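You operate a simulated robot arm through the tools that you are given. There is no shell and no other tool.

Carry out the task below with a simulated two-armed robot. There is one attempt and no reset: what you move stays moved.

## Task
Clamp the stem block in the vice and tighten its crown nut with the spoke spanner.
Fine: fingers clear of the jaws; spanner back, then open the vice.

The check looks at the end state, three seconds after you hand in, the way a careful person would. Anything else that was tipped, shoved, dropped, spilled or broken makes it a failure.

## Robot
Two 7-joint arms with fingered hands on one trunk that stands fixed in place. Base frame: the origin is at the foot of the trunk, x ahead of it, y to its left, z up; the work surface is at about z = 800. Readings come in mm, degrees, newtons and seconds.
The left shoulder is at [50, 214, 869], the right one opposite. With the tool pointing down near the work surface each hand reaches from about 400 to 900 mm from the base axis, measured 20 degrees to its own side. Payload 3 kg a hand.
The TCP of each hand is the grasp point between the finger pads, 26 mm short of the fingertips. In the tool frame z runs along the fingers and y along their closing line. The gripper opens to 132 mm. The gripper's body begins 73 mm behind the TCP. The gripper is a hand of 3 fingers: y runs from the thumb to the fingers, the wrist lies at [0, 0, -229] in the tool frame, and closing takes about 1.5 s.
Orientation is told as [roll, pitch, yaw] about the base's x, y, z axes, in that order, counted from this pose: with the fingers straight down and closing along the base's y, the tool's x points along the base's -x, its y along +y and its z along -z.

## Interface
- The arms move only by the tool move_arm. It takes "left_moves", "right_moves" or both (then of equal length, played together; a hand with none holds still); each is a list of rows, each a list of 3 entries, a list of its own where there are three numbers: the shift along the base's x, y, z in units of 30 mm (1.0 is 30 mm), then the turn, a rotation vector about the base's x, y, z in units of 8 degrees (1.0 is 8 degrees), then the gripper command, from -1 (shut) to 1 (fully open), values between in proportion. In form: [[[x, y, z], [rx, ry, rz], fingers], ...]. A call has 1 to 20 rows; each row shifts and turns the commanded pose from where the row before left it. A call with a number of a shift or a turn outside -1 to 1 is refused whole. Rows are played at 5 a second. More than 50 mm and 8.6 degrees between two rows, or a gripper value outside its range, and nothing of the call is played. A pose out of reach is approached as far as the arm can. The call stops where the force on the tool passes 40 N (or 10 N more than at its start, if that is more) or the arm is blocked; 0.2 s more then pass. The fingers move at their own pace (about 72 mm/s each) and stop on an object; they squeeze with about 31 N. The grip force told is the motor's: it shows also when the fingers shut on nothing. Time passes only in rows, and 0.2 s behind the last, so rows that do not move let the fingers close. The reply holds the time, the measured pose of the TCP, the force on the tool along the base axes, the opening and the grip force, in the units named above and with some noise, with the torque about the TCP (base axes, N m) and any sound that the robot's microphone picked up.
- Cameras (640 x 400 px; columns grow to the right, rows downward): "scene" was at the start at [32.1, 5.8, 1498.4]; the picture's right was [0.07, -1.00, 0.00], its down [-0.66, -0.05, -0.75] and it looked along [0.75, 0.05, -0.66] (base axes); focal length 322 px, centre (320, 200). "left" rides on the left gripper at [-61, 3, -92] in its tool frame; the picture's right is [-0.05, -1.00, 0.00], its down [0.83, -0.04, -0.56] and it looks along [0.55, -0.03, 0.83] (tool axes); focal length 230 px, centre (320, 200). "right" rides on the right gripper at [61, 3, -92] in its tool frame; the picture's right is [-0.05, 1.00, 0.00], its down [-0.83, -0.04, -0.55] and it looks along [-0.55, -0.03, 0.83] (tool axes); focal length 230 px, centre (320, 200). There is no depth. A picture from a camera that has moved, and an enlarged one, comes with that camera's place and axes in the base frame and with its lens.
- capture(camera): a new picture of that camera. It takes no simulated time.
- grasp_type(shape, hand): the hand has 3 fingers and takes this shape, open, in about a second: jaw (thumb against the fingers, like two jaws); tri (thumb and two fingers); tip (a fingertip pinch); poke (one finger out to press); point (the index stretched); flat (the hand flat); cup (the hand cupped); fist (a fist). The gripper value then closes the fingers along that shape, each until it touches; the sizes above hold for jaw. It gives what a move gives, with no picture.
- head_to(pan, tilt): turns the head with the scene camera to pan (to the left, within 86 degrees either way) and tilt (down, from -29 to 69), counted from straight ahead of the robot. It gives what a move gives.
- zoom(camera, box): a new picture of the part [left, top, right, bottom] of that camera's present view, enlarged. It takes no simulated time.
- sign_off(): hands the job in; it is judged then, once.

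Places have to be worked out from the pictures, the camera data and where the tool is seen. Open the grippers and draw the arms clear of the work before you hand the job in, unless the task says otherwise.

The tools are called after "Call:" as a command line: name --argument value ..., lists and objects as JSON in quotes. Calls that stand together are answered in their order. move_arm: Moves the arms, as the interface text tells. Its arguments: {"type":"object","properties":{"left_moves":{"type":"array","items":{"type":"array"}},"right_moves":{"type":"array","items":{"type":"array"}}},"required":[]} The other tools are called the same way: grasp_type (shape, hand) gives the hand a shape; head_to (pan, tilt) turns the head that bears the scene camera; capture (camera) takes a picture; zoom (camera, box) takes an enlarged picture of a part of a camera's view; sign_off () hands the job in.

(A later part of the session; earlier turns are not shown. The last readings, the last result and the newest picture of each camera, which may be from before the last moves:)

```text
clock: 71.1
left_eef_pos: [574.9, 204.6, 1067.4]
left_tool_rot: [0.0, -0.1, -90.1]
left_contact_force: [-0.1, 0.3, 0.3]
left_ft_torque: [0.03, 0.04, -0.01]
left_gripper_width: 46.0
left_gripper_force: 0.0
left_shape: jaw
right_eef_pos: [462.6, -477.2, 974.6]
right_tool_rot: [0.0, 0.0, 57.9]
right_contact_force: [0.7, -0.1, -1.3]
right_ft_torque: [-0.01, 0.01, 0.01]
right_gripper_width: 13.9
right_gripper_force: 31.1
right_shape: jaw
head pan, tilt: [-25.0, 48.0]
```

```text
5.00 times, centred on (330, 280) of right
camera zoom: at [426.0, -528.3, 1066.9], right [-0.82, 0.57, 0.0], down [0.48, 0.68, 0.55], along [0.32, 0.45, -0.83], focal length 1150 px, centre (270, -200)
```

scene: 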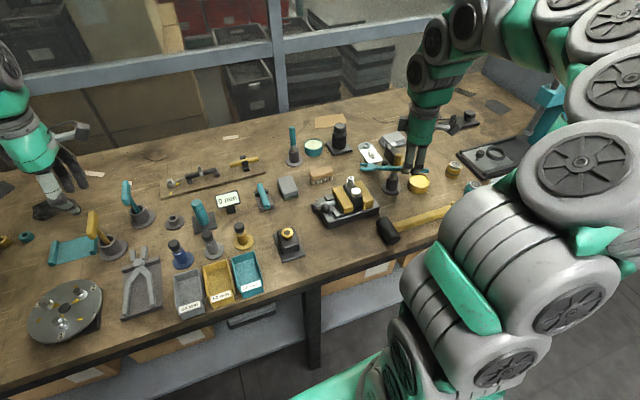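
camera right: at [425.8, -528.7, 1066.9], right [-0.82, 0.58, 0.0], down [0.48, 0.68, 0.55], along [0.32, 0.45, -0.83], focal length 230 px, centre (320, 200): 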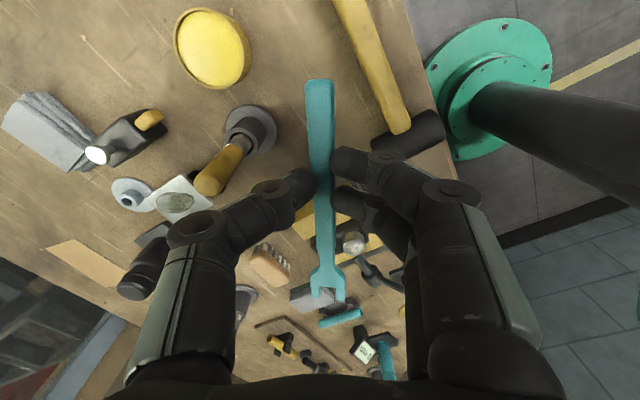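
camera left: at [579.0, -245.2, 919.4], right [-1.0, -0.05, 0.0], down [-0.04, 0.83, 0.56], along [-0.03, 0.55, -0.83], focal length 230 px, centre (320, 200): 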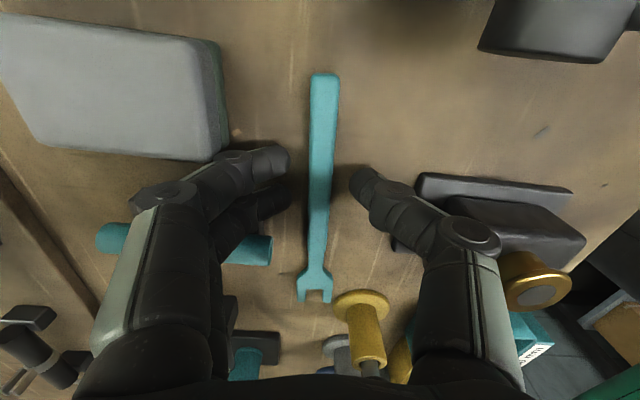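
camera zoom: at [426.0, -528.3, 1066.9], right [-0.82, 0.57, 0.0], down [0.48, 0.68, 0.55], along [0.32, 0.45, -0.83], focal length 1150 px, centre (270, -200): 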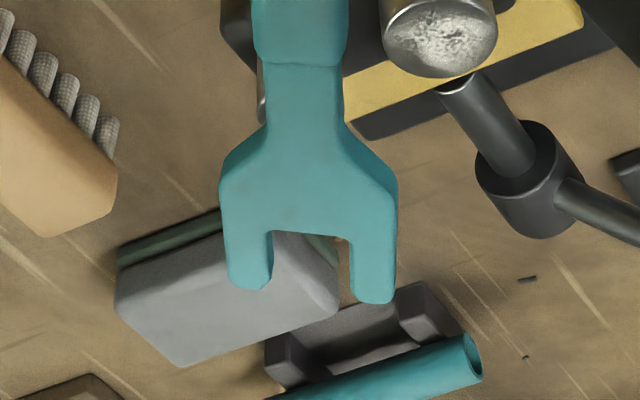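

At rest the grip is stable but crooked (about 2° down, 6° roll). A deeper grip will be safer: the grey box (x ≈ 622–696, y ≈ -247…-208, only ~22 mm high) can carry the spanner with its handle end overhanging, so I can re-grip with the fingers well below the handle. I bring the spanner above it with the fork pointing +x.

Call:
move_arm --right_moves '[[[0.52, 0.83, 0], [0, 0, -0.8], -1], [[0.52, 0.83, 0], [0, 0, -0.8], -1], [[0.52, 0.83, 0], [0, 0, -0.8], -1], [[0.52, 0.83, 0], [0, 0, -0.8], -1], [[0.52, 0.83, 0], [0, 0, -0.8], -1], [[0.52, 0.83, 0], [0, 0, -0.8], -1], [[0.52, 0.83, 0], [0, 0, -0.8], -1], [[0.52, 0.83, 0], [0, 0, -0.8], -1], [[0.52, 0.83, 0], [0, 0, -0.8], -1], [[0.52, 0.87, 0], [0, 0, 0], -1], [[0, 0, -1], [0, 0, 0], -1], [[0, 0, -1], [0, 0, 0], -1], [[0, 0, 0], [0, 0, 0], -1]]'

Call:
capture --camera "right"

Call:
zoom --camera "scene" --box '[230, 130, 390, 230]'

```text
clock: 73.9
left_eef_pos: [574.2, 205.0, 1068.3]
left_tool_rot: [0.0, -0.1, -90.1]
left_contact_force: [0.1, -0.1, 0.1]
left_ft_torque: [-0.01, -0.01, 0.02]
left_gripper_width: 45.5
left_gripper_force: 0.0
left_shape: jaw
right_eef_pos: [615.6, -228.7, 915.4]
right_tool_rot: [0.0, 0.0, 0.2]
right_contact_force: [0.7, -0.4, 0.2]
right_ft_torque: [0.03, 0.01, 0.01]
right_gripper_width: 7.3
right_gripper_force: 31.0
right_shape: jaw
head pan, tilt: [-25.0, 48.0]
```

```text
taken
camera right: at [553.4, -226.4, 1006.8], right [0.05, 1.0, 0.0], down [0.83, -0.04, 0.55], along [0.55, -0.03, -0.83], focal length 230 px, centre (320, 200)
```

right: 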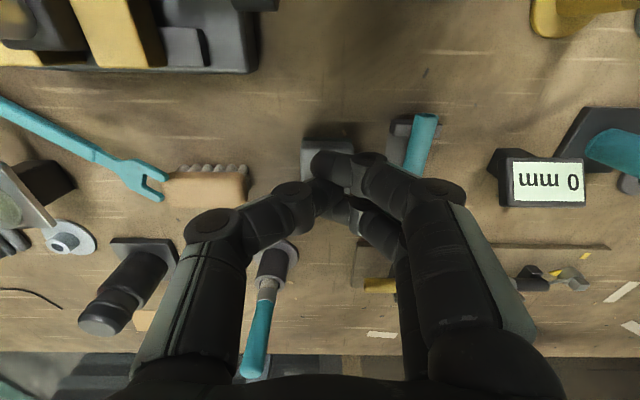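

```text
4.00 times, centred on (310, 180) of scene
camera zoom: at [19.6, -33.6, 1488.8], right [-0.42, -0.91, 0.0], down [-0.67, 0.31, -0.67], along [0.61, -0.28, -0.74], focal length 1288 px, centre (360, 280)
```

zoom: 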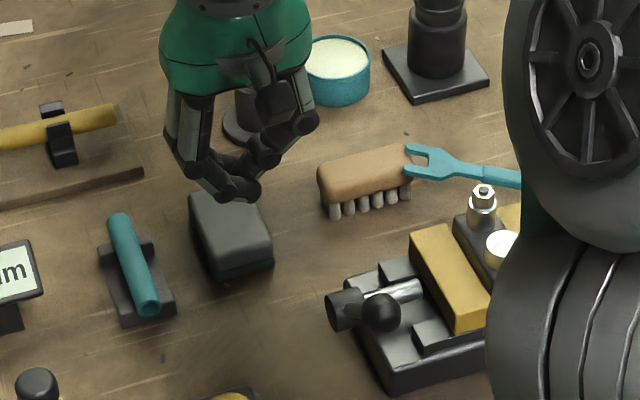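

The spanner slipped out on the way and now lies beyond the vice, with its fork by the brush. I stop and move the hand back to see exactly how it lies and whether anything was disturbed.

Call:
move_arm --right_moves '[[[-0.7, -0.5, 0.9], [0, 0, 0], -0.5], [[-0.7, -0.5, 0.9], [0, 0, 0], -0.2], [[-0.7, -0.8, 0.9], [0, 0, 0], 0.3], [[-0.7, -0.8, 0.8], [0, 0, 0], 1], [[-0.8, -0.8, 0.8], [0, 0, 0], 1], [[-0.8, -0.8, 0.5], [0, 0, 0], 1], [[-0.8, -0.8, 0], [0, 0, 0], 1], [[0, -0.5, 0], [0, 0, 0], 1]]'

Call:
capture --camera "right"

Call:
capture --camera "scene"

```text
clock: 75.7
left_eef_pos: [574.4, 204.5, 1068.9]
left_tool_rot: [0.0, -0.1, -90.0]
left_contact_force: [0.4, 0.1, 1.1]
left_ft_torque: [-0.05, 0.0, 0.01]
left_gripper_width: 45.6
left_gripper_force: 0.2
left_shape: jaw
right_eef_pos: [456.8, -393.9, 1060.2]
right_tool_rot: [0.0, 0.1, 0.4]
right_contact_force: [0.0, -0.7, -0.1]
right_ft_torque: [-0.01, -0.02, 0.02]
right_gripper_width: 132.0
right_gripper_force: 0.1
right_shape: jaw
head pan, tilt: [-25.0, 48.0]
```

```text
taken
camera right: at [395.9, -390.9, 1152.1], right [0.05, 1.0, 0.0], down [0.83, -0.04, 0.55], along [0.55, -0.03, -0.83], focal length 230 px, centre (320, 200)
```

right: 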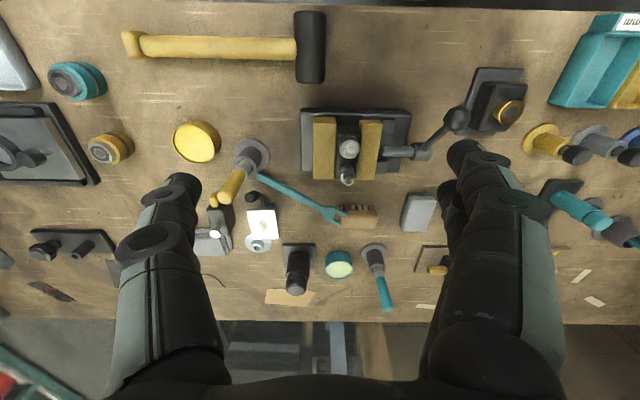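

```text
taken
```

scene: 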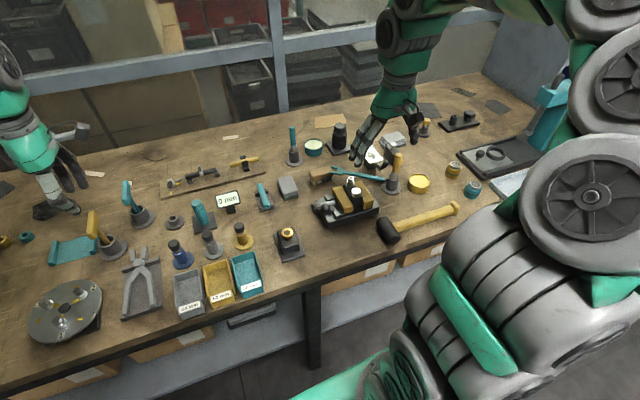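

Call:
zoom --camera "right" --box '[220, 130, 420, 260]'

Call:
zoom --camera "scene" --box '[290, 130, 430, 225]'

Call:
zoom --camera "scene" --box '[300, 155, 400, 205]'

```text
3.08 times, centred on (320, 195) of right
camera zoom: at [395.9, -390.9, 1152.1], right [0.05, 1.0, 0.0], down [0.83, -0.04, 0.55], along [0.55, -0.03, -0.83], focal length 708 px, centre (320, 215)
```

zoom: 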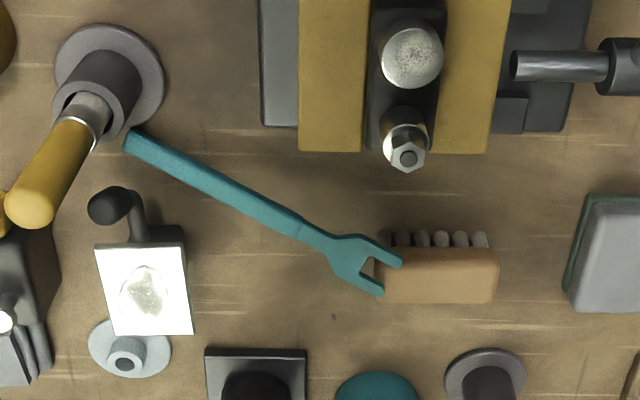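

```text
4.21 times, centred on (360, 178) of scene
camera zoom: at [19.6, -33.6, 1488.8], right [-0.42, -0.91, 0.0], down [-0.67, 0.31, -0.67], along [0.61, -0.28, -0.74], focal length 1356 px, centre (152, 295)
```

zoom: 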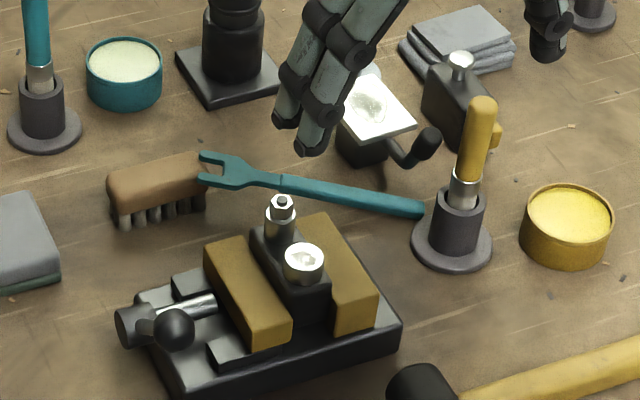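

```text
6.40 times, centred on (350, 180) of scene
camera zoom: at [19.6, -33.6, 1488.8], right [-0.42, -0.91, 0.0], down [-0.67, 0.31, -0.67], along [0.61, -0.28, -0.74], focal length 2061 px, centre (128, 328)
```

zoom: 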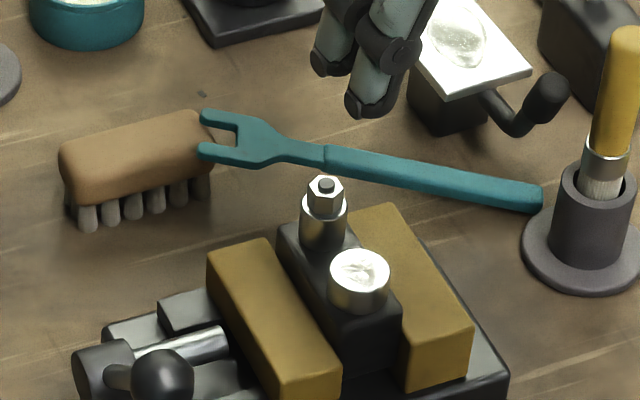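

Everything still stands: the spanner leans with its fork on the brush and its handle end by the paintbrush holder's foot. That lean raises the handle, which allows a deeper grip near its balance point (about (608, -431)). The white plate's corner at ≈(609, -466, 853) limits thumb room, so I grip a bit forkward. I move above at yaw 61 first.

Call:
move_arm --right_moves '[[[0.503, -0.123, 0], [0, 0, 0.7625], 0.5], [[0.503, -0.123, 0], [0, 0, 0.7625], 0.2], [[0.503, -0.123, 0], [0, 0, 0.7625], 0], [[0.503, -0.123, 0], [0, 0, 0.7625], -0.2], [[0.503, -0.123, 0], [0, 0, 0.7625], -0.4], [[0.503, -0.123, 0], [0, 0, 0.7625], -0.4], [[0.503, -0.123, -0.5], [0, 0, 0.7625], -0.4], [[0.503, -0.123, -0.9], [0, 0, 0.7625], -0.4], [[0.503, -0.123, -0.9], [0, 0, 0.7625], -0.4], [[0.503, -0.123, -0.9], [0, 0, 0.7625], -0.4], [[0, 0, -0.9], [0, 0, 0], -0.4], [[0, 0, 0], [0, 0, 0], -0.4]]'

Call:
capture --camera "right"

Call:
zoom --camera "scene" --box '[290, 130, 430, 225]'

```text
clock: 78.3
left_eef_pos: [574.7, 206.4, 1067.6]
left_tool_rot: [0.0, 0.1, -90.0]
left_contact_force: [0.3, 0.1, -0.3]
left_ft_torque: [0.02, -0.02, 0.03]
left_gripper_width: 46.1
left_gripper_force: 0.1
left_shape: jaw
right_eef_pos: [610.2, -429.9, 935.6]
right_tool_rot: [0.0, 0.0, 61.4]
right_contact_force: [-0.6, -0.2, -0.5]
right_ft_torque: [-0.01, 0.04, 0.0]
right_gripper_width: 39.8
right_gripper_force: 0.0
right_shape: jaw
head pan, tilt: [-25.0, 48.0]
```

```text
taken
camera right: at [577.9, -482.6, 1028.2], right [-0.85, 0.53, 0.0], down [0.44, 0.71, 0.55], along [0.29, 0.47, -0.83], focal length 230 px, centre (320, 200)
```

right: 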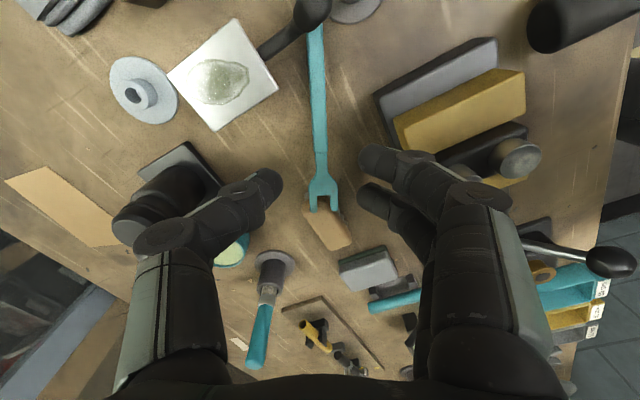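

```text
4.21 times, centred on (360, 178) of scene
camera zoom: at [19.6, -33.6, 1488.8], right [-0.42, -0.91, 0.0], down [-0.67, 0.31, -0.67], along [0.61, -0.28, -0.74], focal length 1356 px, centre (152, 295)
```

zoom: 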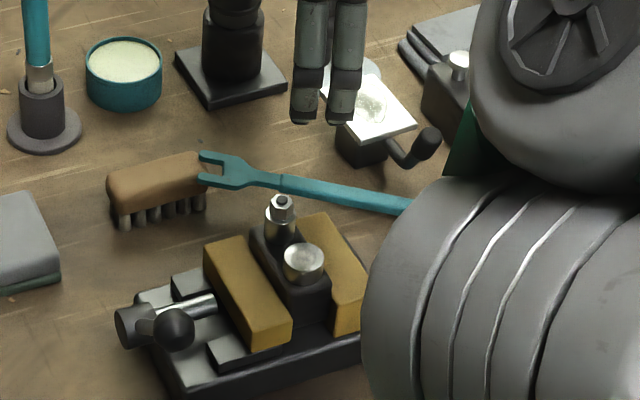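

The handle runs straight under the hand, centred, with about 20 mm to the plate corner and 14 mm to the vice jaw. I descend to TCP ≈ 829 with a 33 mm opening.

Call:
move_arm --right_moves '[[[0, 0, -0.8], [0, 0, 0], -0.5], [[0, 0, -0.9], [0, 0, 0], -0.5], [[0, 0, -0.9], [0, 0, 0], -0.5], [[0, 0, -0.7], [0, 0, 0], -0.5], [[0, 0, -0.2], [0, 0, 0], -0.5], [[0, 0, -0.05], [0, 0, 0], -0.5], [[0, 0, 0], [0, 0, 0], -0.5]]'

Call:
capture --camera "right"

Call:
zoom --camera "scene" --box '[290, 130, 430, 225]'

```text
clock: 79.9
left_eef_pos: [575.9, 206.1, 1068.5]
left_tool_rot: [0.0, 0.0, -90.0]
left_contact_force: [-0.4, -0.4, -0.4]
left_ft_torque: [-0.04, -0.07, -0.01]
left_gripper_width: 46.1
left_gripper_force: 0.1
left_shape: jaw
right_eef_pos: [611.9, -430.2, 829.9]
right_tool_rot: [-0.2, -0.1, 61.3]
right_contact_force: [0.1, 0.2, 0.3]
right_ft_torque: [-0.01, 0.01, 0.01]
right_gripper_width: 33.1
right_gripper_force: 0.0
right_shape: jaw
head pan, tilt: [-25.0, 48.0]
```

```text
taken
camera right: at [578.4, -482.8, 922.0], right [-0.85, 0.53, 0.0], down [0.44, 0.71, 0.55], along [0.29, 0.47, -0.83], focal length 230 px, centre (320, 200)
```

right: 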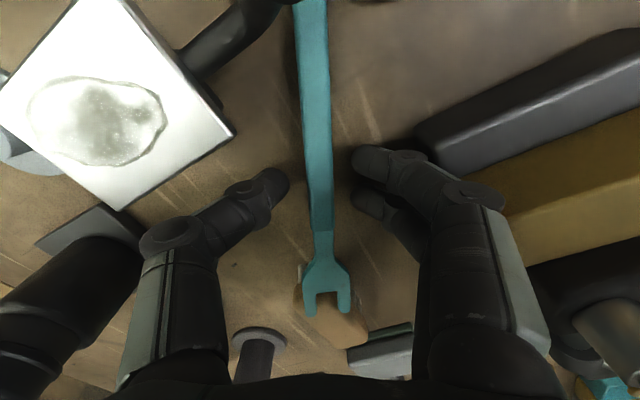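

```text
4.21 times, centred on (360, 178) of scene
camera zoom: at [19.6, -33.6, 1488.8], right [-0.42, -0.91, 0.0], down [-0.67, 0.31, -0.67], along [0.61, -0.28, -0.74], focal length 1356 px, centre (152, 295)
```

zoom: 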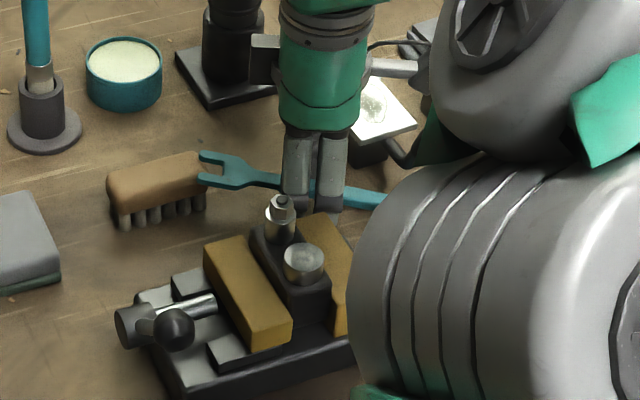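

All is clear around the fingers. I close on the handle.

Call:
move_arm --right_moves '[[[0, 0, 0], [0, 0, 0], -0.7], [[0, 0, 0], [0, 0, 0], -0.9], [[0, 0, 0], [0, 0, 0], -1], [[0, 0, 0], [0, 0, 0], -1], [[0, 0, 0], [0, 0, 0], -1], [[0, 0, 0], [0, 0, 0], -1], [[0, 0, 0], [0, 0, 0], -1]]'

Call:
capture --camera "right"

```text
clock: 81.5
left_eef_pos: [575.4, 205.7, 1067.9]
left_tool_rot: [0.0, -0.1, -90.0]
left_contact_force: [0.2, 0.4, 0.8]
left_ft_torque: [0.01, -0.01, 0.01]
left_gripper_width: 46.0
left_gripper_force: 0.1
left_shape: jaw
right_eef_pos: [611.1, -431.0, 830.4]
right_tool_rot: [0.0, 0.1, 61.3]
right_contact_force: [-0.3, 0.2, -0.4]
right_ft_torque: [-0.01, 0.03, 0.02]
right_gripper_width: 0.0
right_gripper_force: 30.7
right_shape: jaw
head pan, tilt: [-25.0, 48.0]
```

```text
taken
camera right: at [578.4, -482.6, 921.9], right [-0.85, 0.53, 0.0], down [0.44, 0.71, 0.55], along [0.29, 0.47, -0.83], focal length 230 px, centre (320, 200)
```

right: 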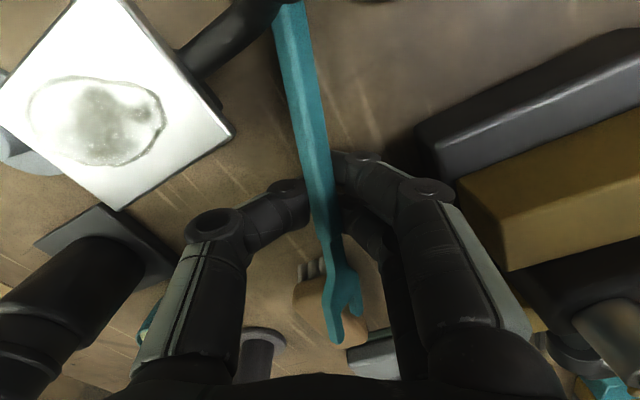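

The reading went to 0 mm: the fingers closed under the handle and rolled it. I look closely before doing anything else.

Call:
zoom --camera "right" --box '[230, 100, 410, 360]'

Call:
zoom --camera "scene" --box '[310, 140, 390, 200]'

```text
1.54 times, centred on (320, 230) of right
camera zoom: at [578.4, -482.6, 921.9], right [-0.85, 0.53, 0.0], down [0.44, 0.71, 0.55], along [0.29, 0.47, -0.83], focal length 354 px, centre (320, 154)
```

zoom: 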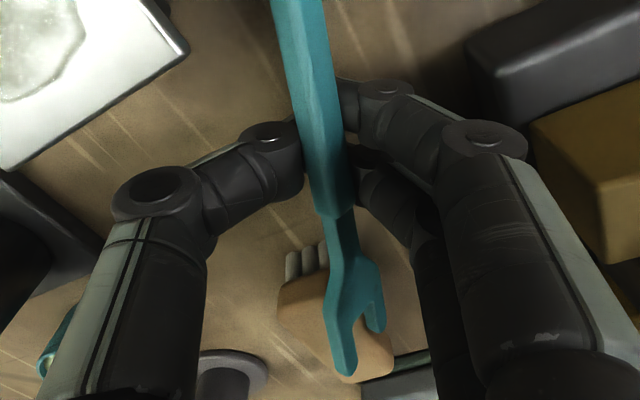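

```text
6.67 times, centred on (350, 170) of scene
camera zoom: at [19.6, -33.6, 1488.8], right [-0.42, -0.91, 0.0], down [-0.67, 0.31, -0.67], along [0.61, -0.28, -0.74], focal length 2147 px, centre (120, 400)
```

zoom: 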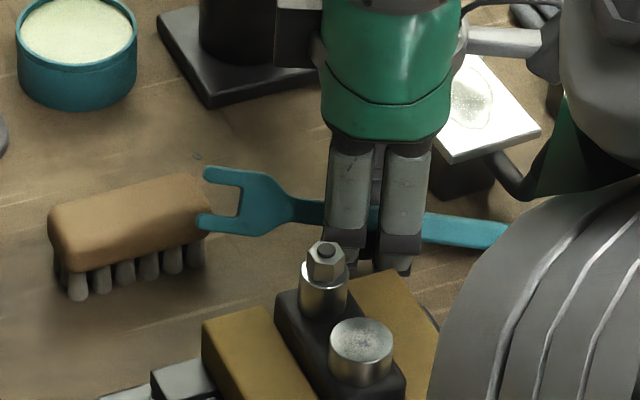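

The tips met beneath the handle and it rolled in the V of the fingers; so the pads only grip squarely near 20 mm below the TCP, as the left hand did at the rest. I open again to let it lie back and look.

Call:
move_arm --right_moves '[[[0, 0, 0], [0, 0, 0], -0.85], [[0, 0, 0], [0, 0, 0], -0.7], [[0, 0, 0], [0, 0, 0], -0.6], [[0, 0, 0], [0, 0, 0], -0.5], [[0, 0, 0], [0, 0, 0], -0.4], [[0, 0, 0], [0, 0, 0], -0.4]]'

Call:
capture --camera "right"

Call:
zoom --camera "scene" --box '[310, 140, 390, 200]'

```text
clock: 82.9
left_eef_pos: [574.6, 205.3, 1067.7]
left_tool_rot: [0.1, -0.1, -90.1]
left_contact_force: [-1.0, 0.2, 0.2]
left_ft_torque: [0.0, 0.02, 0.02]
left_gripper_width: 46.2
left_gripper_force: 0.0
left_shape: jaw
right_eef_pos: [612.1, -429.0, 829.5]
right_tool_rot: [0.0, 0.0, 61.3]
right_contact_force: [-0.2, 0.2, 0.5]
right_ft_torque: [0.0, 0.01, -0.02]
right_gripper_width: 39.1
right_gripper_force: 0.2
right_shape: jaw
head pan, tilt: [-25.0, 48.0]
```

```text
taken
camera right: at [578.4, -482.6, 921.9], right [-0.85, 0.53, 0.0], down [0.44, 0.71, 0.55], along [0.29, 0.47, -0.83], focal length 230 px, centre (320, 200)
```

right: 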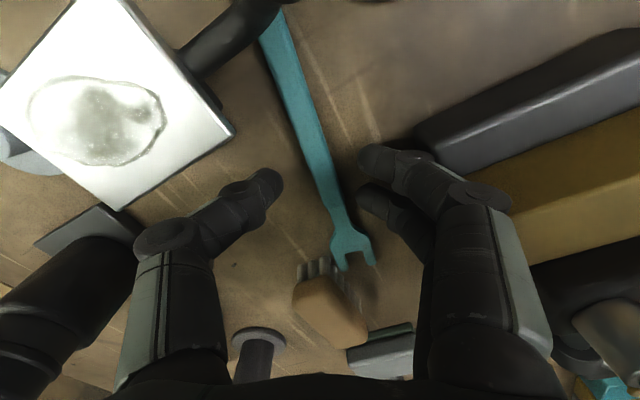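

```text
6.67 times, centred on (350, 170) of scene
camera zoom: at [19.6, -33.6, 1488.8], right [-0.42, -0.91, 0.0], down [-0.67, 0.31, -0.67], along [0.61, -0.28, -0.74], focal length 2147 px, centre (120, 400)
```

zoom: 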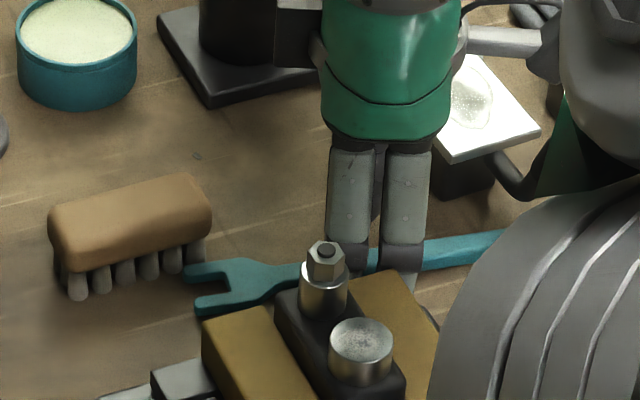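

The spanner slid off the brush and now lies flat on the bench, heading about 77°, the brush unmoved. A flat pick with the tips just skimming the bench (TCP ≈ 826, not pressing) matches the good grip depth, at the balance point. I raise, turn the hand to yaw 77 and look.

Call:
move_arm --right_moves '[[[0, 0, 0.8], [0, 0, 0], -0.4], [[0, 0, 0.8], [0, 0, 0], -0.4], [[-0.04, -0.06, 0.4], [0, 0, 0.98], -0.4], [[-0.03, -0.06, 0], [0, 0, 0.98], -0.4], [[0, 0, 0], [0, 0, 0], -0.4]]'

Call:
capture --camera "right"

Call:
zoom --camera "right" --box '[250, 0, 400, 290]'

Call:
zoom --camera "scene" --box '[300, 140, 400, 210]'

```text
clock: 84.1
left_eef_pos: [574.7, 205.3, 1067.9]
left_tool_rot: [0.0, 0.1, -90.0]
left_contact_force: [0.2, -0.1, 0.3]
left_ft_torque: [-0.01, 0.02, 0.0]
left_gripper_width: 45.9
left_gripper_force: 0.1
left_shape: jaw
right_eef_pos: [595.7, -427.4, 877.1]
right_tool_rot: [0.1, 0.1, 77.0]
right_contact_force: [0.3, 0.1, -0.7]
right_ft_torque: [-0.01, 0.0, -0.03]
right_gripper_width: 39.2
right_gripper_force: 0.2
right_shape: jaw
right hand out of reach, approached as far as the arm can: row 4
head pan, tilt: [-25.0, 48.0]
```

```text
taken
camera right: at [576.9, -487.0, 970.0], right [-0.96, 0.28, 0.0], down [0.23, 0.8, 0.55], along [0.15, 0.53, -0.83], focal length 230 px, centre (320, 200)
```

right: 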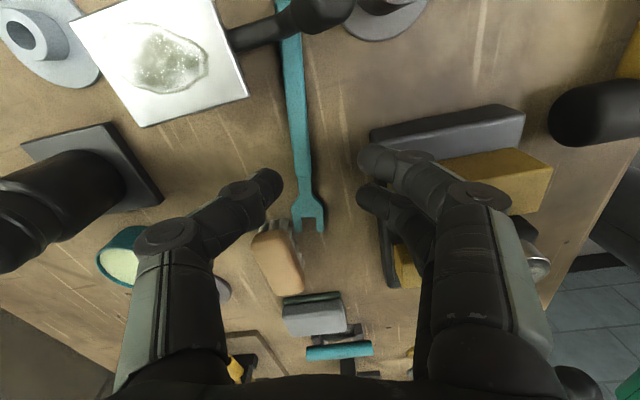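

```text
1.38 times, centred on (325, 145) of right
camera zoom: at [576.9, -487.0, 970.0], right [-0.96, 0.28, 0.0], down [0.23, 0.8, 0.55], along [0.15, 0.53, -0.83], focal length 317 px, centre (313, 276)
```

zoom: 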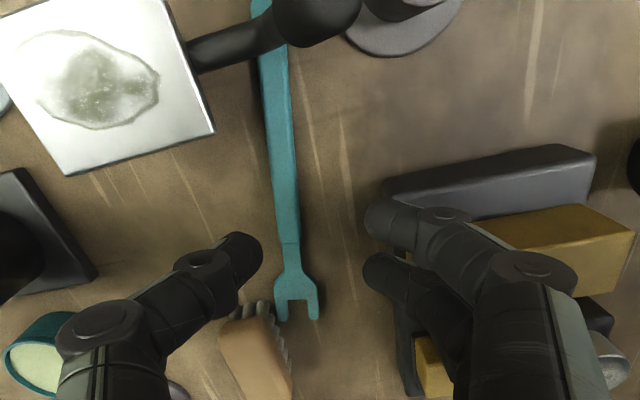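

```text
5.71 times, centred on (350, 175) of scene
camera zoom: at [19.6, -33.6, 1488.8], right [-0.42, -0.91, 0.0], down [-0.67, 0.31, -0.67], along [0.61, -0.28, -0.74], focal length 1840 px, centre (149, 343)
```

zoom: 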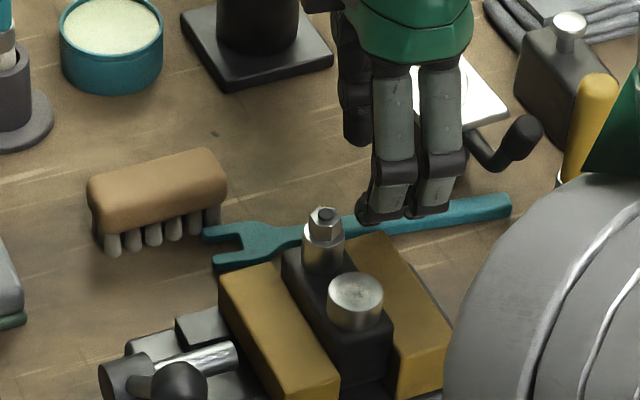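

The spanner lies right along 77°, but that wrist angle is at the right arm's limit here. The mirrored grip (yaw -103) is well within range and lets me work from the far side of the nut, in full view of the scene camera and clear of the cap. I raise and turn the hand by -180°.

Call:
move_arm --right_moves '[[[0, 0, 1], [0, 0, -0.9], -0.4], [[0, 0, 1], [0, 0, -0.9], -0.4], [[0, 0, 0.6], [0, 0, -0.9], -0.4], [[0, 0, 0], [0, 0, -0.9], -0.4], [[0, 0, 0], [0, 0, -0.9], -0.4], [[0, 0, 0], [0, 0, -0.9], -0.4], [[0, 0, 0], [0, 0, -0.9], -0.4], [[0, 0, 0], [0, 0, -0.9], -0.4], [[0, 0, 0], [0, 0, -0.9], -0.4], [[0, 0, 0], [0, 0, -0.9], -0.4], [[0, 0, 0], [0, 0, -0.9], -0.4], [[0, 0, 0], [0, 0, -0.9], -0.4], [[0, 0, 0], [0, 0, -0.9], -0.4], [[0, 0, 0], [0, 0, -0.9], -0.4], [[0, 0, 0], [0, 0, -0.9], -0.4], [[0, 0, 0], [0, 0, -0.9], -0.4], [[0, 0, 0], [0, 0, -0.9], -0.4], [[0, 0, 0], [0, 0, -0.9], -0.4], [[0, 0, 0], [0, 0, -0.9], -0.4], [[0, 0, 0], [0, 0, -0.9], -0.4]]'

Call:
move_arm --right_moves '[[[0, 0, 0], [0, 0, -0.9], -0.4], [[0, 0, 0], [0, 0, -0.9], -0.4], [[0, 0, 0], [0, 0, -0.9], -0.4], [[0, 0, 0], [0, 0, -0.9], -0.4], [[0, 0, 0], [0, 0, -0.9], -0.4], [[0, 0, 0], [0, 0, 0], -0.4]]'

Call:
capture --camera "right"

```text
clock: 88.3
left_eef_pos: [575.2, 204.5, 1069.8]
left_tool_rot: [-0.1, 0.0, -90.1]
left_contact_force: [-0.9, -0.2, 0.1]
left_ft_torque: [0.02, -0.02, -0.03]
left_gripper_width: 45.7
left_gripper_force: 0.1
left_shape: jaw
right_eef_pos: [595.5, -426.9, 954.6]
right_tool_rot: [0.0, 0.0, -67.1]
right_contact_force: [0.1, 0.0, 0.9]
right_ft_torque: [0.0, -0.02, -0.01]
right_gripper_width: 39.2
right_gripper_force: 0.1
right_shape: jaw
head pan, tilt: [-25.0, 48.0]
```

```text
clock: 89.7
left_eef_pos: [575.6, 204.3, 1067.7]
left_tool_rot: [0.0, 0.1, -90.0]
left_contact_force: [0.5, 0.0, -0.1]
left_ft_torque: [0.02, 0.0, 0.0]
left_gripper_width: 46.0
left_gripper_force: 0.0
left_shape: jaw
right_eef_pos: [594.9, -426.7, 955.8]
right_tool_rot: [-0.1, 0.0, -103.2]
right_contact_force: [0.2, 0.3, 0.5]
right_ft_torque: [-0.02, -0.01, 0.03]
right_gripper_width: 39.2
right_gripper_force: 0.1
right_shape: jaw
head pan, tilt: [-25.0, 48.0]
```

```text
taken
camera right: at [611.5, -368.8, 1047.9], right [0.96, -0.28, 0.0], down [-0.23, -0.8, 0.55], along [-0.15, -0.53, -0.83], focal length 230 px, centre (320, 200)
```

right: 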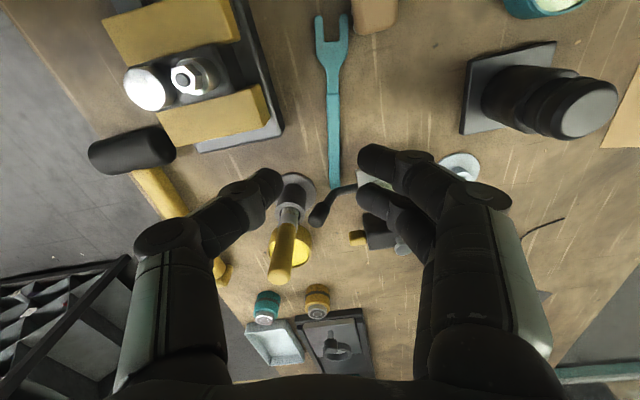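

From this side the spanner is fully in view: handle from ≈(590, -508) to the junction at ≈(614, -404). I centre over the handle at its balance point and descend part way.

Call:
move_arm --right_moves '[[[0.25, 0.05, -0.5], [0, 0, 0.05], -0.5], [[0.23, 0.05, -0.7], [0, 0, 0.05], -0.5], [[0, 0, -0.7], [0, 0, 0], -0.5], [[0, 0, -0.6], [0, 0, 0], -0.5], [[0, 0, 0], [0, 0, 0], -0.5]]'

Call:
capture --camera "right"

Call:
zoom --camera "scene" --box '[300, 130, 400, 210]'

```text
clock: 90.9
left_eef_pos: [576.1, 206.3, 1068.8]
left_tool_rot: [-0.1, 0.1, -90.0]
left_contact_force: [-1.0, -0.3, -0.3]
left_ft_torque: [-0.01, -0.02, 0.02]
left_gripper_width: 45.8
left_gripper_force: 0.0
left_shape: jaw
right_eef_pos: [609.7, -422.8, 879.5]
right_tool_rot: [0.0, 0.0, -102.3]
right_contact_force: [-0.6, 0.4, -0.1]
right_ft_torque: [0.01, -0.02, 0.02]
right_gripper_width: 33.5
right_gripper_force: 0.0
right_shape: jaw
head pan, tilt: [-25.0, 48.0]
```

```text
taken
camera right: at [626.2, -364.4, 972.2], right [0.96, -0.26, 0.0], down [-0.22, -0.8, 0.55], along [-0.15, -0.54, -0.83], focal length 230 px, centre (320, 200)
```

right: 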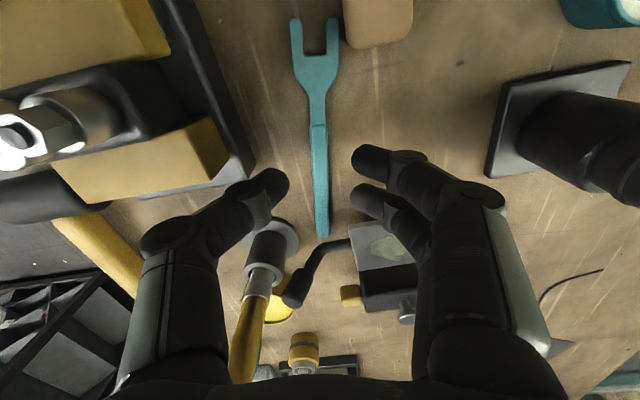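

```text
5.00 times, centred on (350, 170) of scene
camera zoom: at [19.6, -33.6, 1488.8], right [-0.42, -0.91, 0.0], down [-0.67, 0.31, -0.67], along [0.61, -0.28, -0.74], focal length 1610 px, centre (170, 350)
```

zoom: 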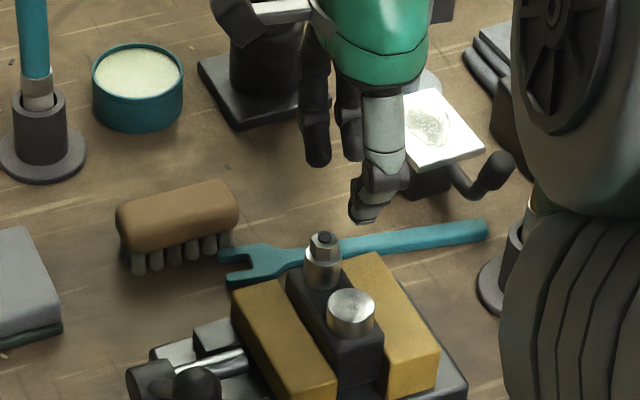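

Aligned, with clearance to the plate behind the fingers. I go down to TCP ≈ 826.5 without pressing the bench.

Call:
move_arm --right_moves '[[[-0.06, 0, -0.7], [0, 0, 0], -0.5], [[0, 0, -0.7], [0, 0, 0], -0.5], [[0, 0, -0.25], [0, 0, 0], -0.5], [[0, 0, -0.1], [0, 0, 0], -0.5], [[0, 0, 0], [0, 0, 0], -0.5]]'

Call:
capture --camera "right"

```text
clock: 92.1
left_eef_pos: [575.2, 204.7, 1067.9]
left_tool_rot: [0.0, 0.0, -90.1]
left_contact_force: [-0.8, -0.1, -0.3]
left_ft_torque: [0.0, -0.01, -0.02]
left_gripper_width: 46.0
left_gripper_force: 0.1
left_shape: jaw
right_eef_pos: [609.3, -425.2, 828.8]
right_tool_rot: [0.1, -0.1, -102.3]
right_contact_force: [21.8, -24.0, 10.3]
right_ft_torque: [0.94, 1.25, 0.98]
right_gripper_width: 27.6
right_gripper_force: 0.0
right_shape: jaw
head pan, tilt: [-25.0, 48.0]
```

```text
taken
camera right: at [624.2, -366.5, 921.7], right [0.96, -0.26, 0.0], down [-0.22, -0.8, 0.56], along [-0.14, -0.54, -0.83], focal length 230 px, centre (320, 200)
```

right: 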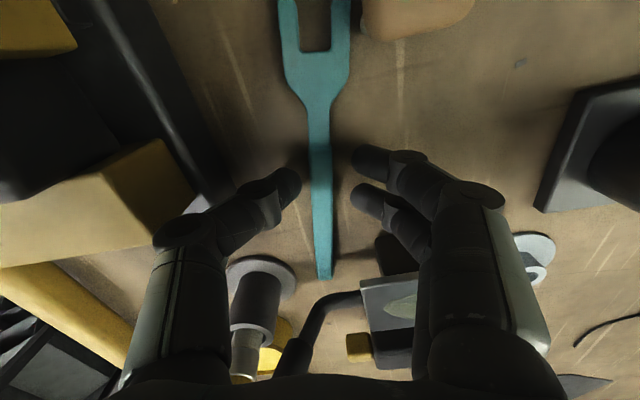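

The thumb's outer side touched the vice jaw corner (force pushes away from it). Closing a little draws the thumb off; I narrow the opening, then settle the last 2 mm.

Call:
move_arm --right_moves '[[[0.05, 0, 0.1], [0, 0, 0], -0.65], [[0.05, 0, 0], [0, 0, 0], -0.65], [[0, 0, 0], [0, 0, 0], -0.65], [[0, 0, 0], [0, 0, 0], -0.65]]'

Call:
capture --camera "right"

Call:
zoom --camera "scene" --box '[300, 130, 400, 210]'

```text
clock: 93.1
left_eef_pos: [575.1, 204.4, 1068.2]
left_tool_rot: [0.0, 0.1, -90.0]
left_contact_force: [-0.2, 0.9, 0.1]
left_ft_torque: [-0.01, 0.03, 0.0]
left_gripper_width: 45.8
left_gripper_force: 0.2
left_shape: jaw
right_eef_pos: [610.7, -423.2, 831.2]
right_tool_rot: [-0.1, 0.1, -102.2]
right_contact_force: [0.0, -0.3, -0.5]
right_ft_torque: [0.0, 0.02, 0.02]
right_gripper_width: 23.1
right_gripper_force: 0.1
right_shape: jaw
head pan, tilt: [-25.0, 48.0]
```

```text
taken
camera right: at [626.6, -365.1, 923.9], right [0.96, -0.26, 0.0], down [-0.22, -0.8, 0.55], along [-0.15, -0.53, -0.83], focal length 230 px, centre (320, 200)
```

right: 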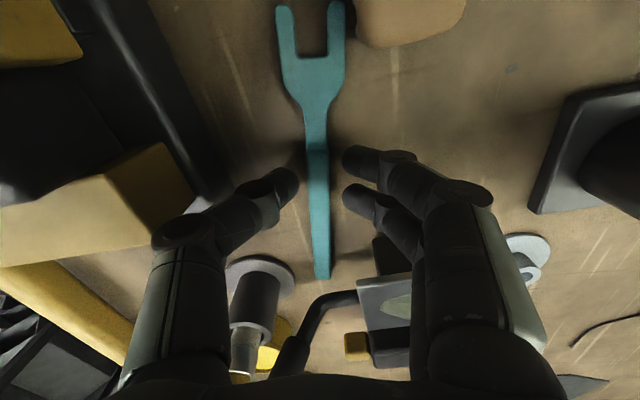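

```text
5.00 times, centred on (350, 170) of scene
camera zoom: at [19.6, -33.6, 1488.8], right [-0.42, -0.91, 0.0], down [-0.67, 0.31, -0.67], along [0.61, -0.28, -0.74], focal length 1610 px, centre (170, 350)
```

zoom: 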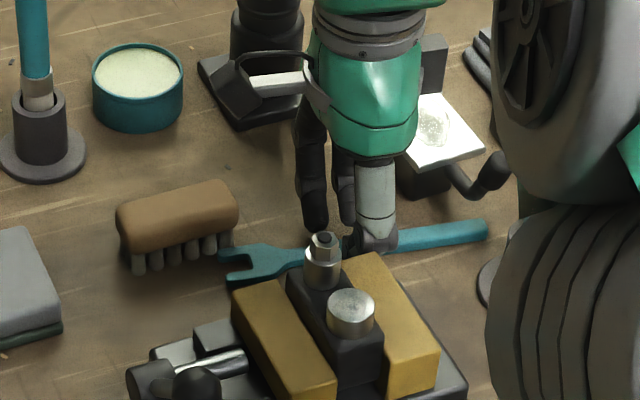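

Contact is gone. I lower the remaining ~5 mm and close.

Call:
move_arm --right_moves '[[[0, 0, -0.1], [0, 0, 0], -0.65], [[0, 0, -0.06], [0, 0, 0], -0.65], [[0, 0, 0], [0, 0, 0], -0.65]]'

```text
clock: 93.9
left_eef_pos: [575.2, 205.5, 1068.7]
left_tool_rot: [0.0, 0.0, -89.9]
left_contact_force: [-0.2, -0.2, 0.0]
left_ft_torque: [0.01, 0.0, -0.01]
left_gripper_width: 45.6
left_gripper_force: 0.0
left_shape: jaw
right_eef_pos: [610.6, -423.8, 826.5]
right_tool_rot: [0.0, 0.0, -102.2]
right_contact_force: [0.5, -0.7, 3.4]
right_ft_torque: [0.02, 0.04, 0.03]
right_gripper_width: 22.9
right_gripper_force: 0.1
right_shape: jaw
head pan, tilt: [-25.0, 48.0]
```

The tips just touch. I close here and read the result.

Call:
move_arm --right_moves '[[[0, 0, 0.02], [0, 0, 0], -0.75], [[0, 0, 0], [0, 0, 0], -0.85], [[0, 0, 0], [0, 0, 0], -1], [[0, 0, 0], [0, 0, 0], -1], [[0, 0, 0], [0, 0, 0], -1], [[0, 0, 0], [0, 0, 0], -1]]'

Call:
capture --camera "right"

```text
clock: 95.3
left_eef_pos: [574.4, 205.8, 1068.7]
left_tool_rot: [-0.1, 0.0, -90.0]
left_contact_force: [0.4, -0.3, -0.7]
left_ft_torque: [0.0, 0.01, 0.01]
left_gripper_width: 45.9
left_gripper_force: 0.1
left_shape: jaw
right_eef_pos: [610.4, -424.2, 827.7]
right_tool_rot: [0.0, 0.0, -102.2]
right_contact_force: [-1.6, 0.1, 4.0]
right_ft_torque: [0.01, 0.05, -0.02]
right_gripper_width: 11.0
right_gripper_force: 30.9
right_shape: jaw
head pan, tilt: [-25.0, 48.0]
```

```text
taken
camera right: at [626.4, -365.2, 919.5], right [0.96, -0.26, 0.0], down [-0.22, -0.8, 0.55], along [-0.15, -0.54, -0.83], focal length 230 px, centre (320, 200)
```

right: 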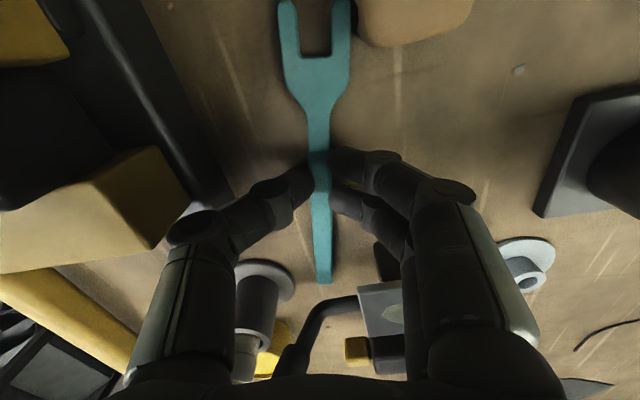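

The reading is 11 mm with the handle straight. I lift very slowly by 12 mm and check for sag.

Call:
move_arm --right_moves '[[[0, 0, 0.05], [0, 0, 0], -1], [[0, 0, 0.05], [0, 0, 0], -1], [[0, 0, 0.1], [0, 0, 0], -1], [[0, 0, 0.1], [0, 0, 0], -1], [[0, 0, 0.1], [0, 0, 0], -1], [[0, 0, 0], [0, 0, 0], -1]]'

Call:
capture --camera "right"

Call:
zoom --camera "scene" --box '[300, 130, 400, 210]'

```text
clock: 96.7
left_eef_pos: [575.8, 206.1, 1068.4]
left_tool_rot: [0.0, 0.0, -90.1]
left_contact_force: [0.1, 0.1, -0.4]
left_ft_torque: [0.01, 0.04, 0.0]
left_gripper_width: 45.8
left_gripper_force: 0.1
left_shape: jaw
right_eef_pos: [610.1, -423.2, 838.9]
right_tool_rot: [0.0, 0.1, -102.2]
right_contact_force: [-0.4, 0.1, 0.1]
right_ft_torque: [-0.01, 0.01, 0.0]
right_gripper_width: 8.0
right_gripper_force: 30.2
right_shape: jaw
head pan, tilt: [-25.0, 48.0]
```

```text
taken
camera right: at [626.7, -365.5, 931.1], right [0.96, -0.26, 0.0], down [-0.22, -0.8, 0.55], along [-0.15, -0.54, -0.83], focal length 230 px, centre (320, 200)
```

right: 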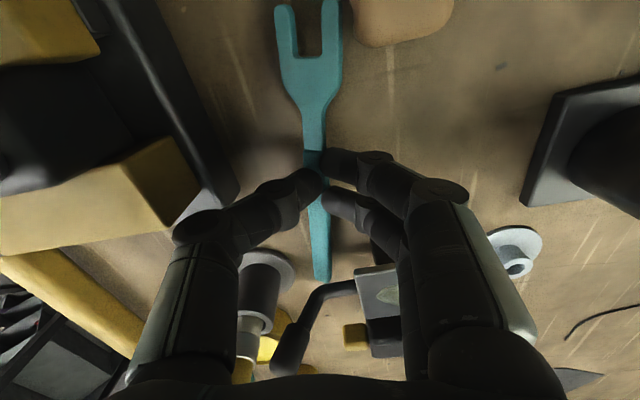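

```text
5.00 times, centred on (350, 170) of scene
camera zoom: at [19.6, -33.6, 1488.8], right [-0.42, -0.91, 0.0], down [-0.67, 0.31, -0.67], along [0.61, -0.28, -0.74], focal length 1610 px, centre (170, 350)
```

zoom: 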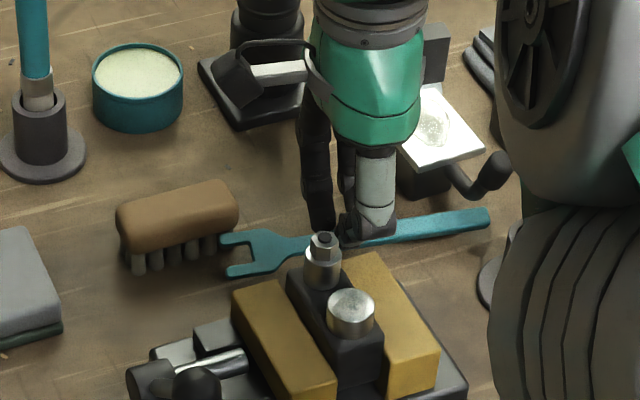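

It is up with an 8 mm reading, held by the upper edges. The grey box can take it with fork pointing -x and the handle overhanging at +x (free there), which allows a proper regrip at yaw 0. I move slowly: first lift gently while starting the turn.

Call:
move_arm --right_moves '[[[0, 0, 0.15], [0, 0, 0], -1], [[0, 0, 0.2], [0, 0, 0], -1], [[0, 0, 0.25], [0, 0, 0], -1], [[0, 0, 0.25], [0, 0, 0], -1], [[0, 0, 0.25], [0, 0, 0.1], -1], [[0.05, 0.1, 0.2], [0, 0, 0.2], -1], [[0.1, 0.2, 0.1], [0, 0, 0.3], -1], [[0.1, 0.25, 0], [0, 0, 0.4], -1], [[0.1, 0.3, 0], [0, 0, 0.4], -1], [[0.1, 0.3, 0], [0, 0, 0.4], -1], [[0.1, 0.3, 0], [0, 0, 0.4], -1]]'

Call:
capture --camera "right"

Call:
zoom --camera "scene" --box '[270, 120, 400, 210]'

```text
clock: 99.1
left_eef_pos: [574.0, 205.5, 1069.3]
left_tool_rot: [0.1, -0.1, -90.0]
left_contact_force: [-0.6, 0.1, -0.3]
left_ft_torque: [0.0, 0.02, 0.01]
left_gripper_width: 46.0
left_gripper_force: 0.0
left_shape: jaw
right_eef_pos: [627.1, -381.1, 881.4]
right_tool_rot: [0.0, 0.0, -84.6]
right_contact_force: [0.3, 0.2, -0.9]
right_ft_torque: [-0.02, 0.02, -0.02]
right_gripper_width: 7.7
right_gripper_force: 30.7
right_shape: jaw
head pan, tilt: [-25.0, 48.0]
```

```text
taken
camera right: at [624.4, -319.7, 973.5], right [1.0, 0.04, 0.0], down [0.04, -0.83, 0.55], along [0.02, -0.55, -0.83], focal length 230 px, centre (320, 200)
```

right: 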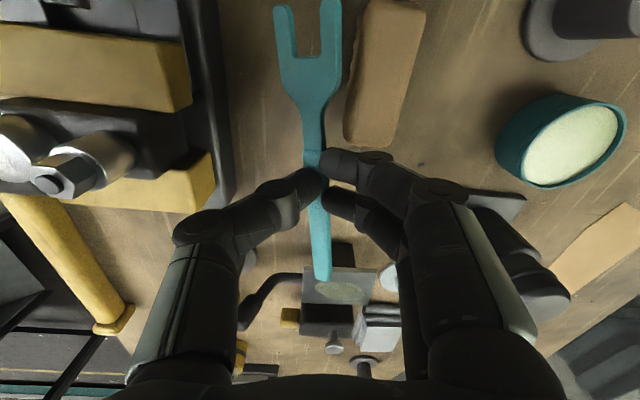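

```text
4.44 times, centred on (335, 165) of scene
camera zoom: at [19.6, -33.6, 1488.8], right [-0.42, -0.91, 0.0], down [-0.67, 0.31, -0.67], along [0.61, -0.28, -0.74], focal length 1431 px, centre (253, 356)
```

zoom: 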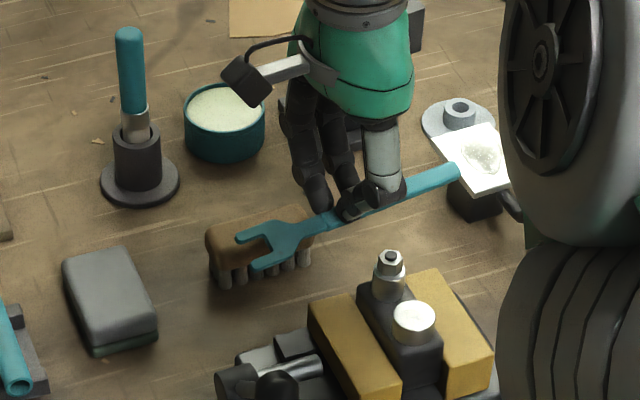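

The reading is stable at 7.7, but the geometry says only the last few mm of the fingertips hold it, which is too little for torque. I carry on slowly to the box for the regrip.

Call:
move_arm --right_moves '[[[0.05, 0.2, 0], [0, 0, 0.4], -1], [[0.05, 0.25, 0], [0, 0, 0.45], -1], [[0.05, 0.25, 0], [0, 0, 0.5], -1], [[0.05, 0.25, 0], [0, 0, 0.5], -1], [[0.05, 0.25, 0], [0, 0, 0.5], -1], [[0.05, 0.25, 0], [0, 0, 0.5], -1], [[0.05, 0.25, 0], [0, 0, 0.5], -1], [[0.05, 0.25, 0], [0, 0, 0.5], -1], [[0.05, 0.25, 0], [0, 0, 0.5], -1], [[0.05, 0.25, 0], [0, 0, 0.5], -1], [[0.05, 0.25, 0], [0, 0, 0.5], -1], [[0.05, 0.25, 0], [0, 0, 0.5], -1], [[0.05, 0.25, 0], [0, 0, 0.5], -1], [[0.05, 0.25, 0], [0, 0, 0.5], -1], [[0.05, 0.25, 0], [0, 0, 0.5], -1], [[0.05, 0.25, 0], [0, 0, 0.5], -1], [[0.05, 0.25, 0], [0, 0, 0.5], -1], [[0.05, 0.25, 0], [0, 0, 0.5], -1], [[0.05, 0.25, 0], [0, 0, 0.5], -1], [[0.05, 0.25, 0], [0, 0, 0.5], -1]]'

Call:
capture --camera "right"

Call:
zoom --camera "scene" --box '[230, 110, 380, 220]'

```text
clock: 103.3
left_eef_pos: [574.3, 204.9, 1068.0]
left_tool_rot: [0.0, 0.0, -90.0]
left_contact_force: [-0.7, 1.0, 0.7]
left_ft_torque: [0.0, 0.0, -0.02]
left_gripper_width: 45.7
left_gripper_force: 0.0
left_shape: jaw
right_eef_pos: [656.7, -232.8, 882.4]
right_tool_rot: [0.0, 0.1, -5.8]
right_contact_force: [0.5, 1.1, -1.0]
right_ft_torque: [0.02, 0.02, -0.03]
right_gripper_width: 7.9
right_gripper_force: 30.9
right_shape: jaw
head pan, tilt: [-25.0, 48.0]
```

```text
taken
camera right: at [595.1, -223.1, 973.5], right [0.15, 0.99, 0.0], down [0.82, -0.13, 0.55], along [0.55, -0.08, -0.83], focal length 230 px, centre (320, 200)
```

right: 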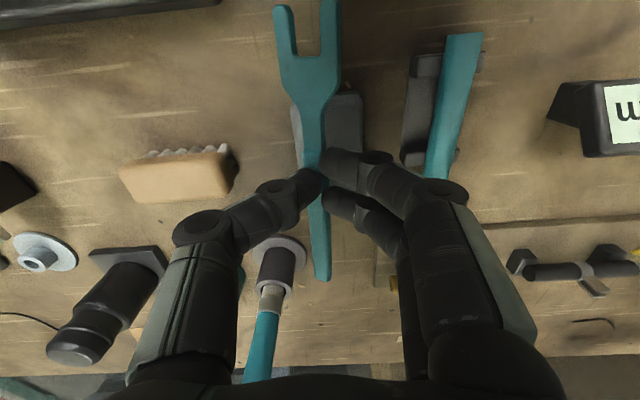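

```text
3.64 times, centred on (305, 165) of scene
camera zoom: at [19.6, -33.6, 1488.8], right [-0.42, -0.91, 0.0], down [-0.67, 0.31, -0.67], along [0.61, -0.28, -0.74], focal length 1171 px, centre (374, 327)
```

zoom: 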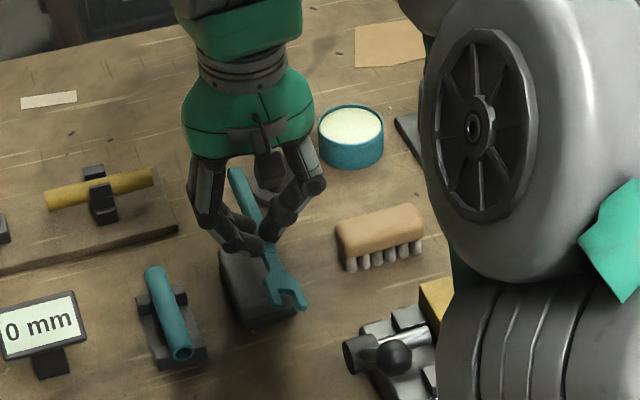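

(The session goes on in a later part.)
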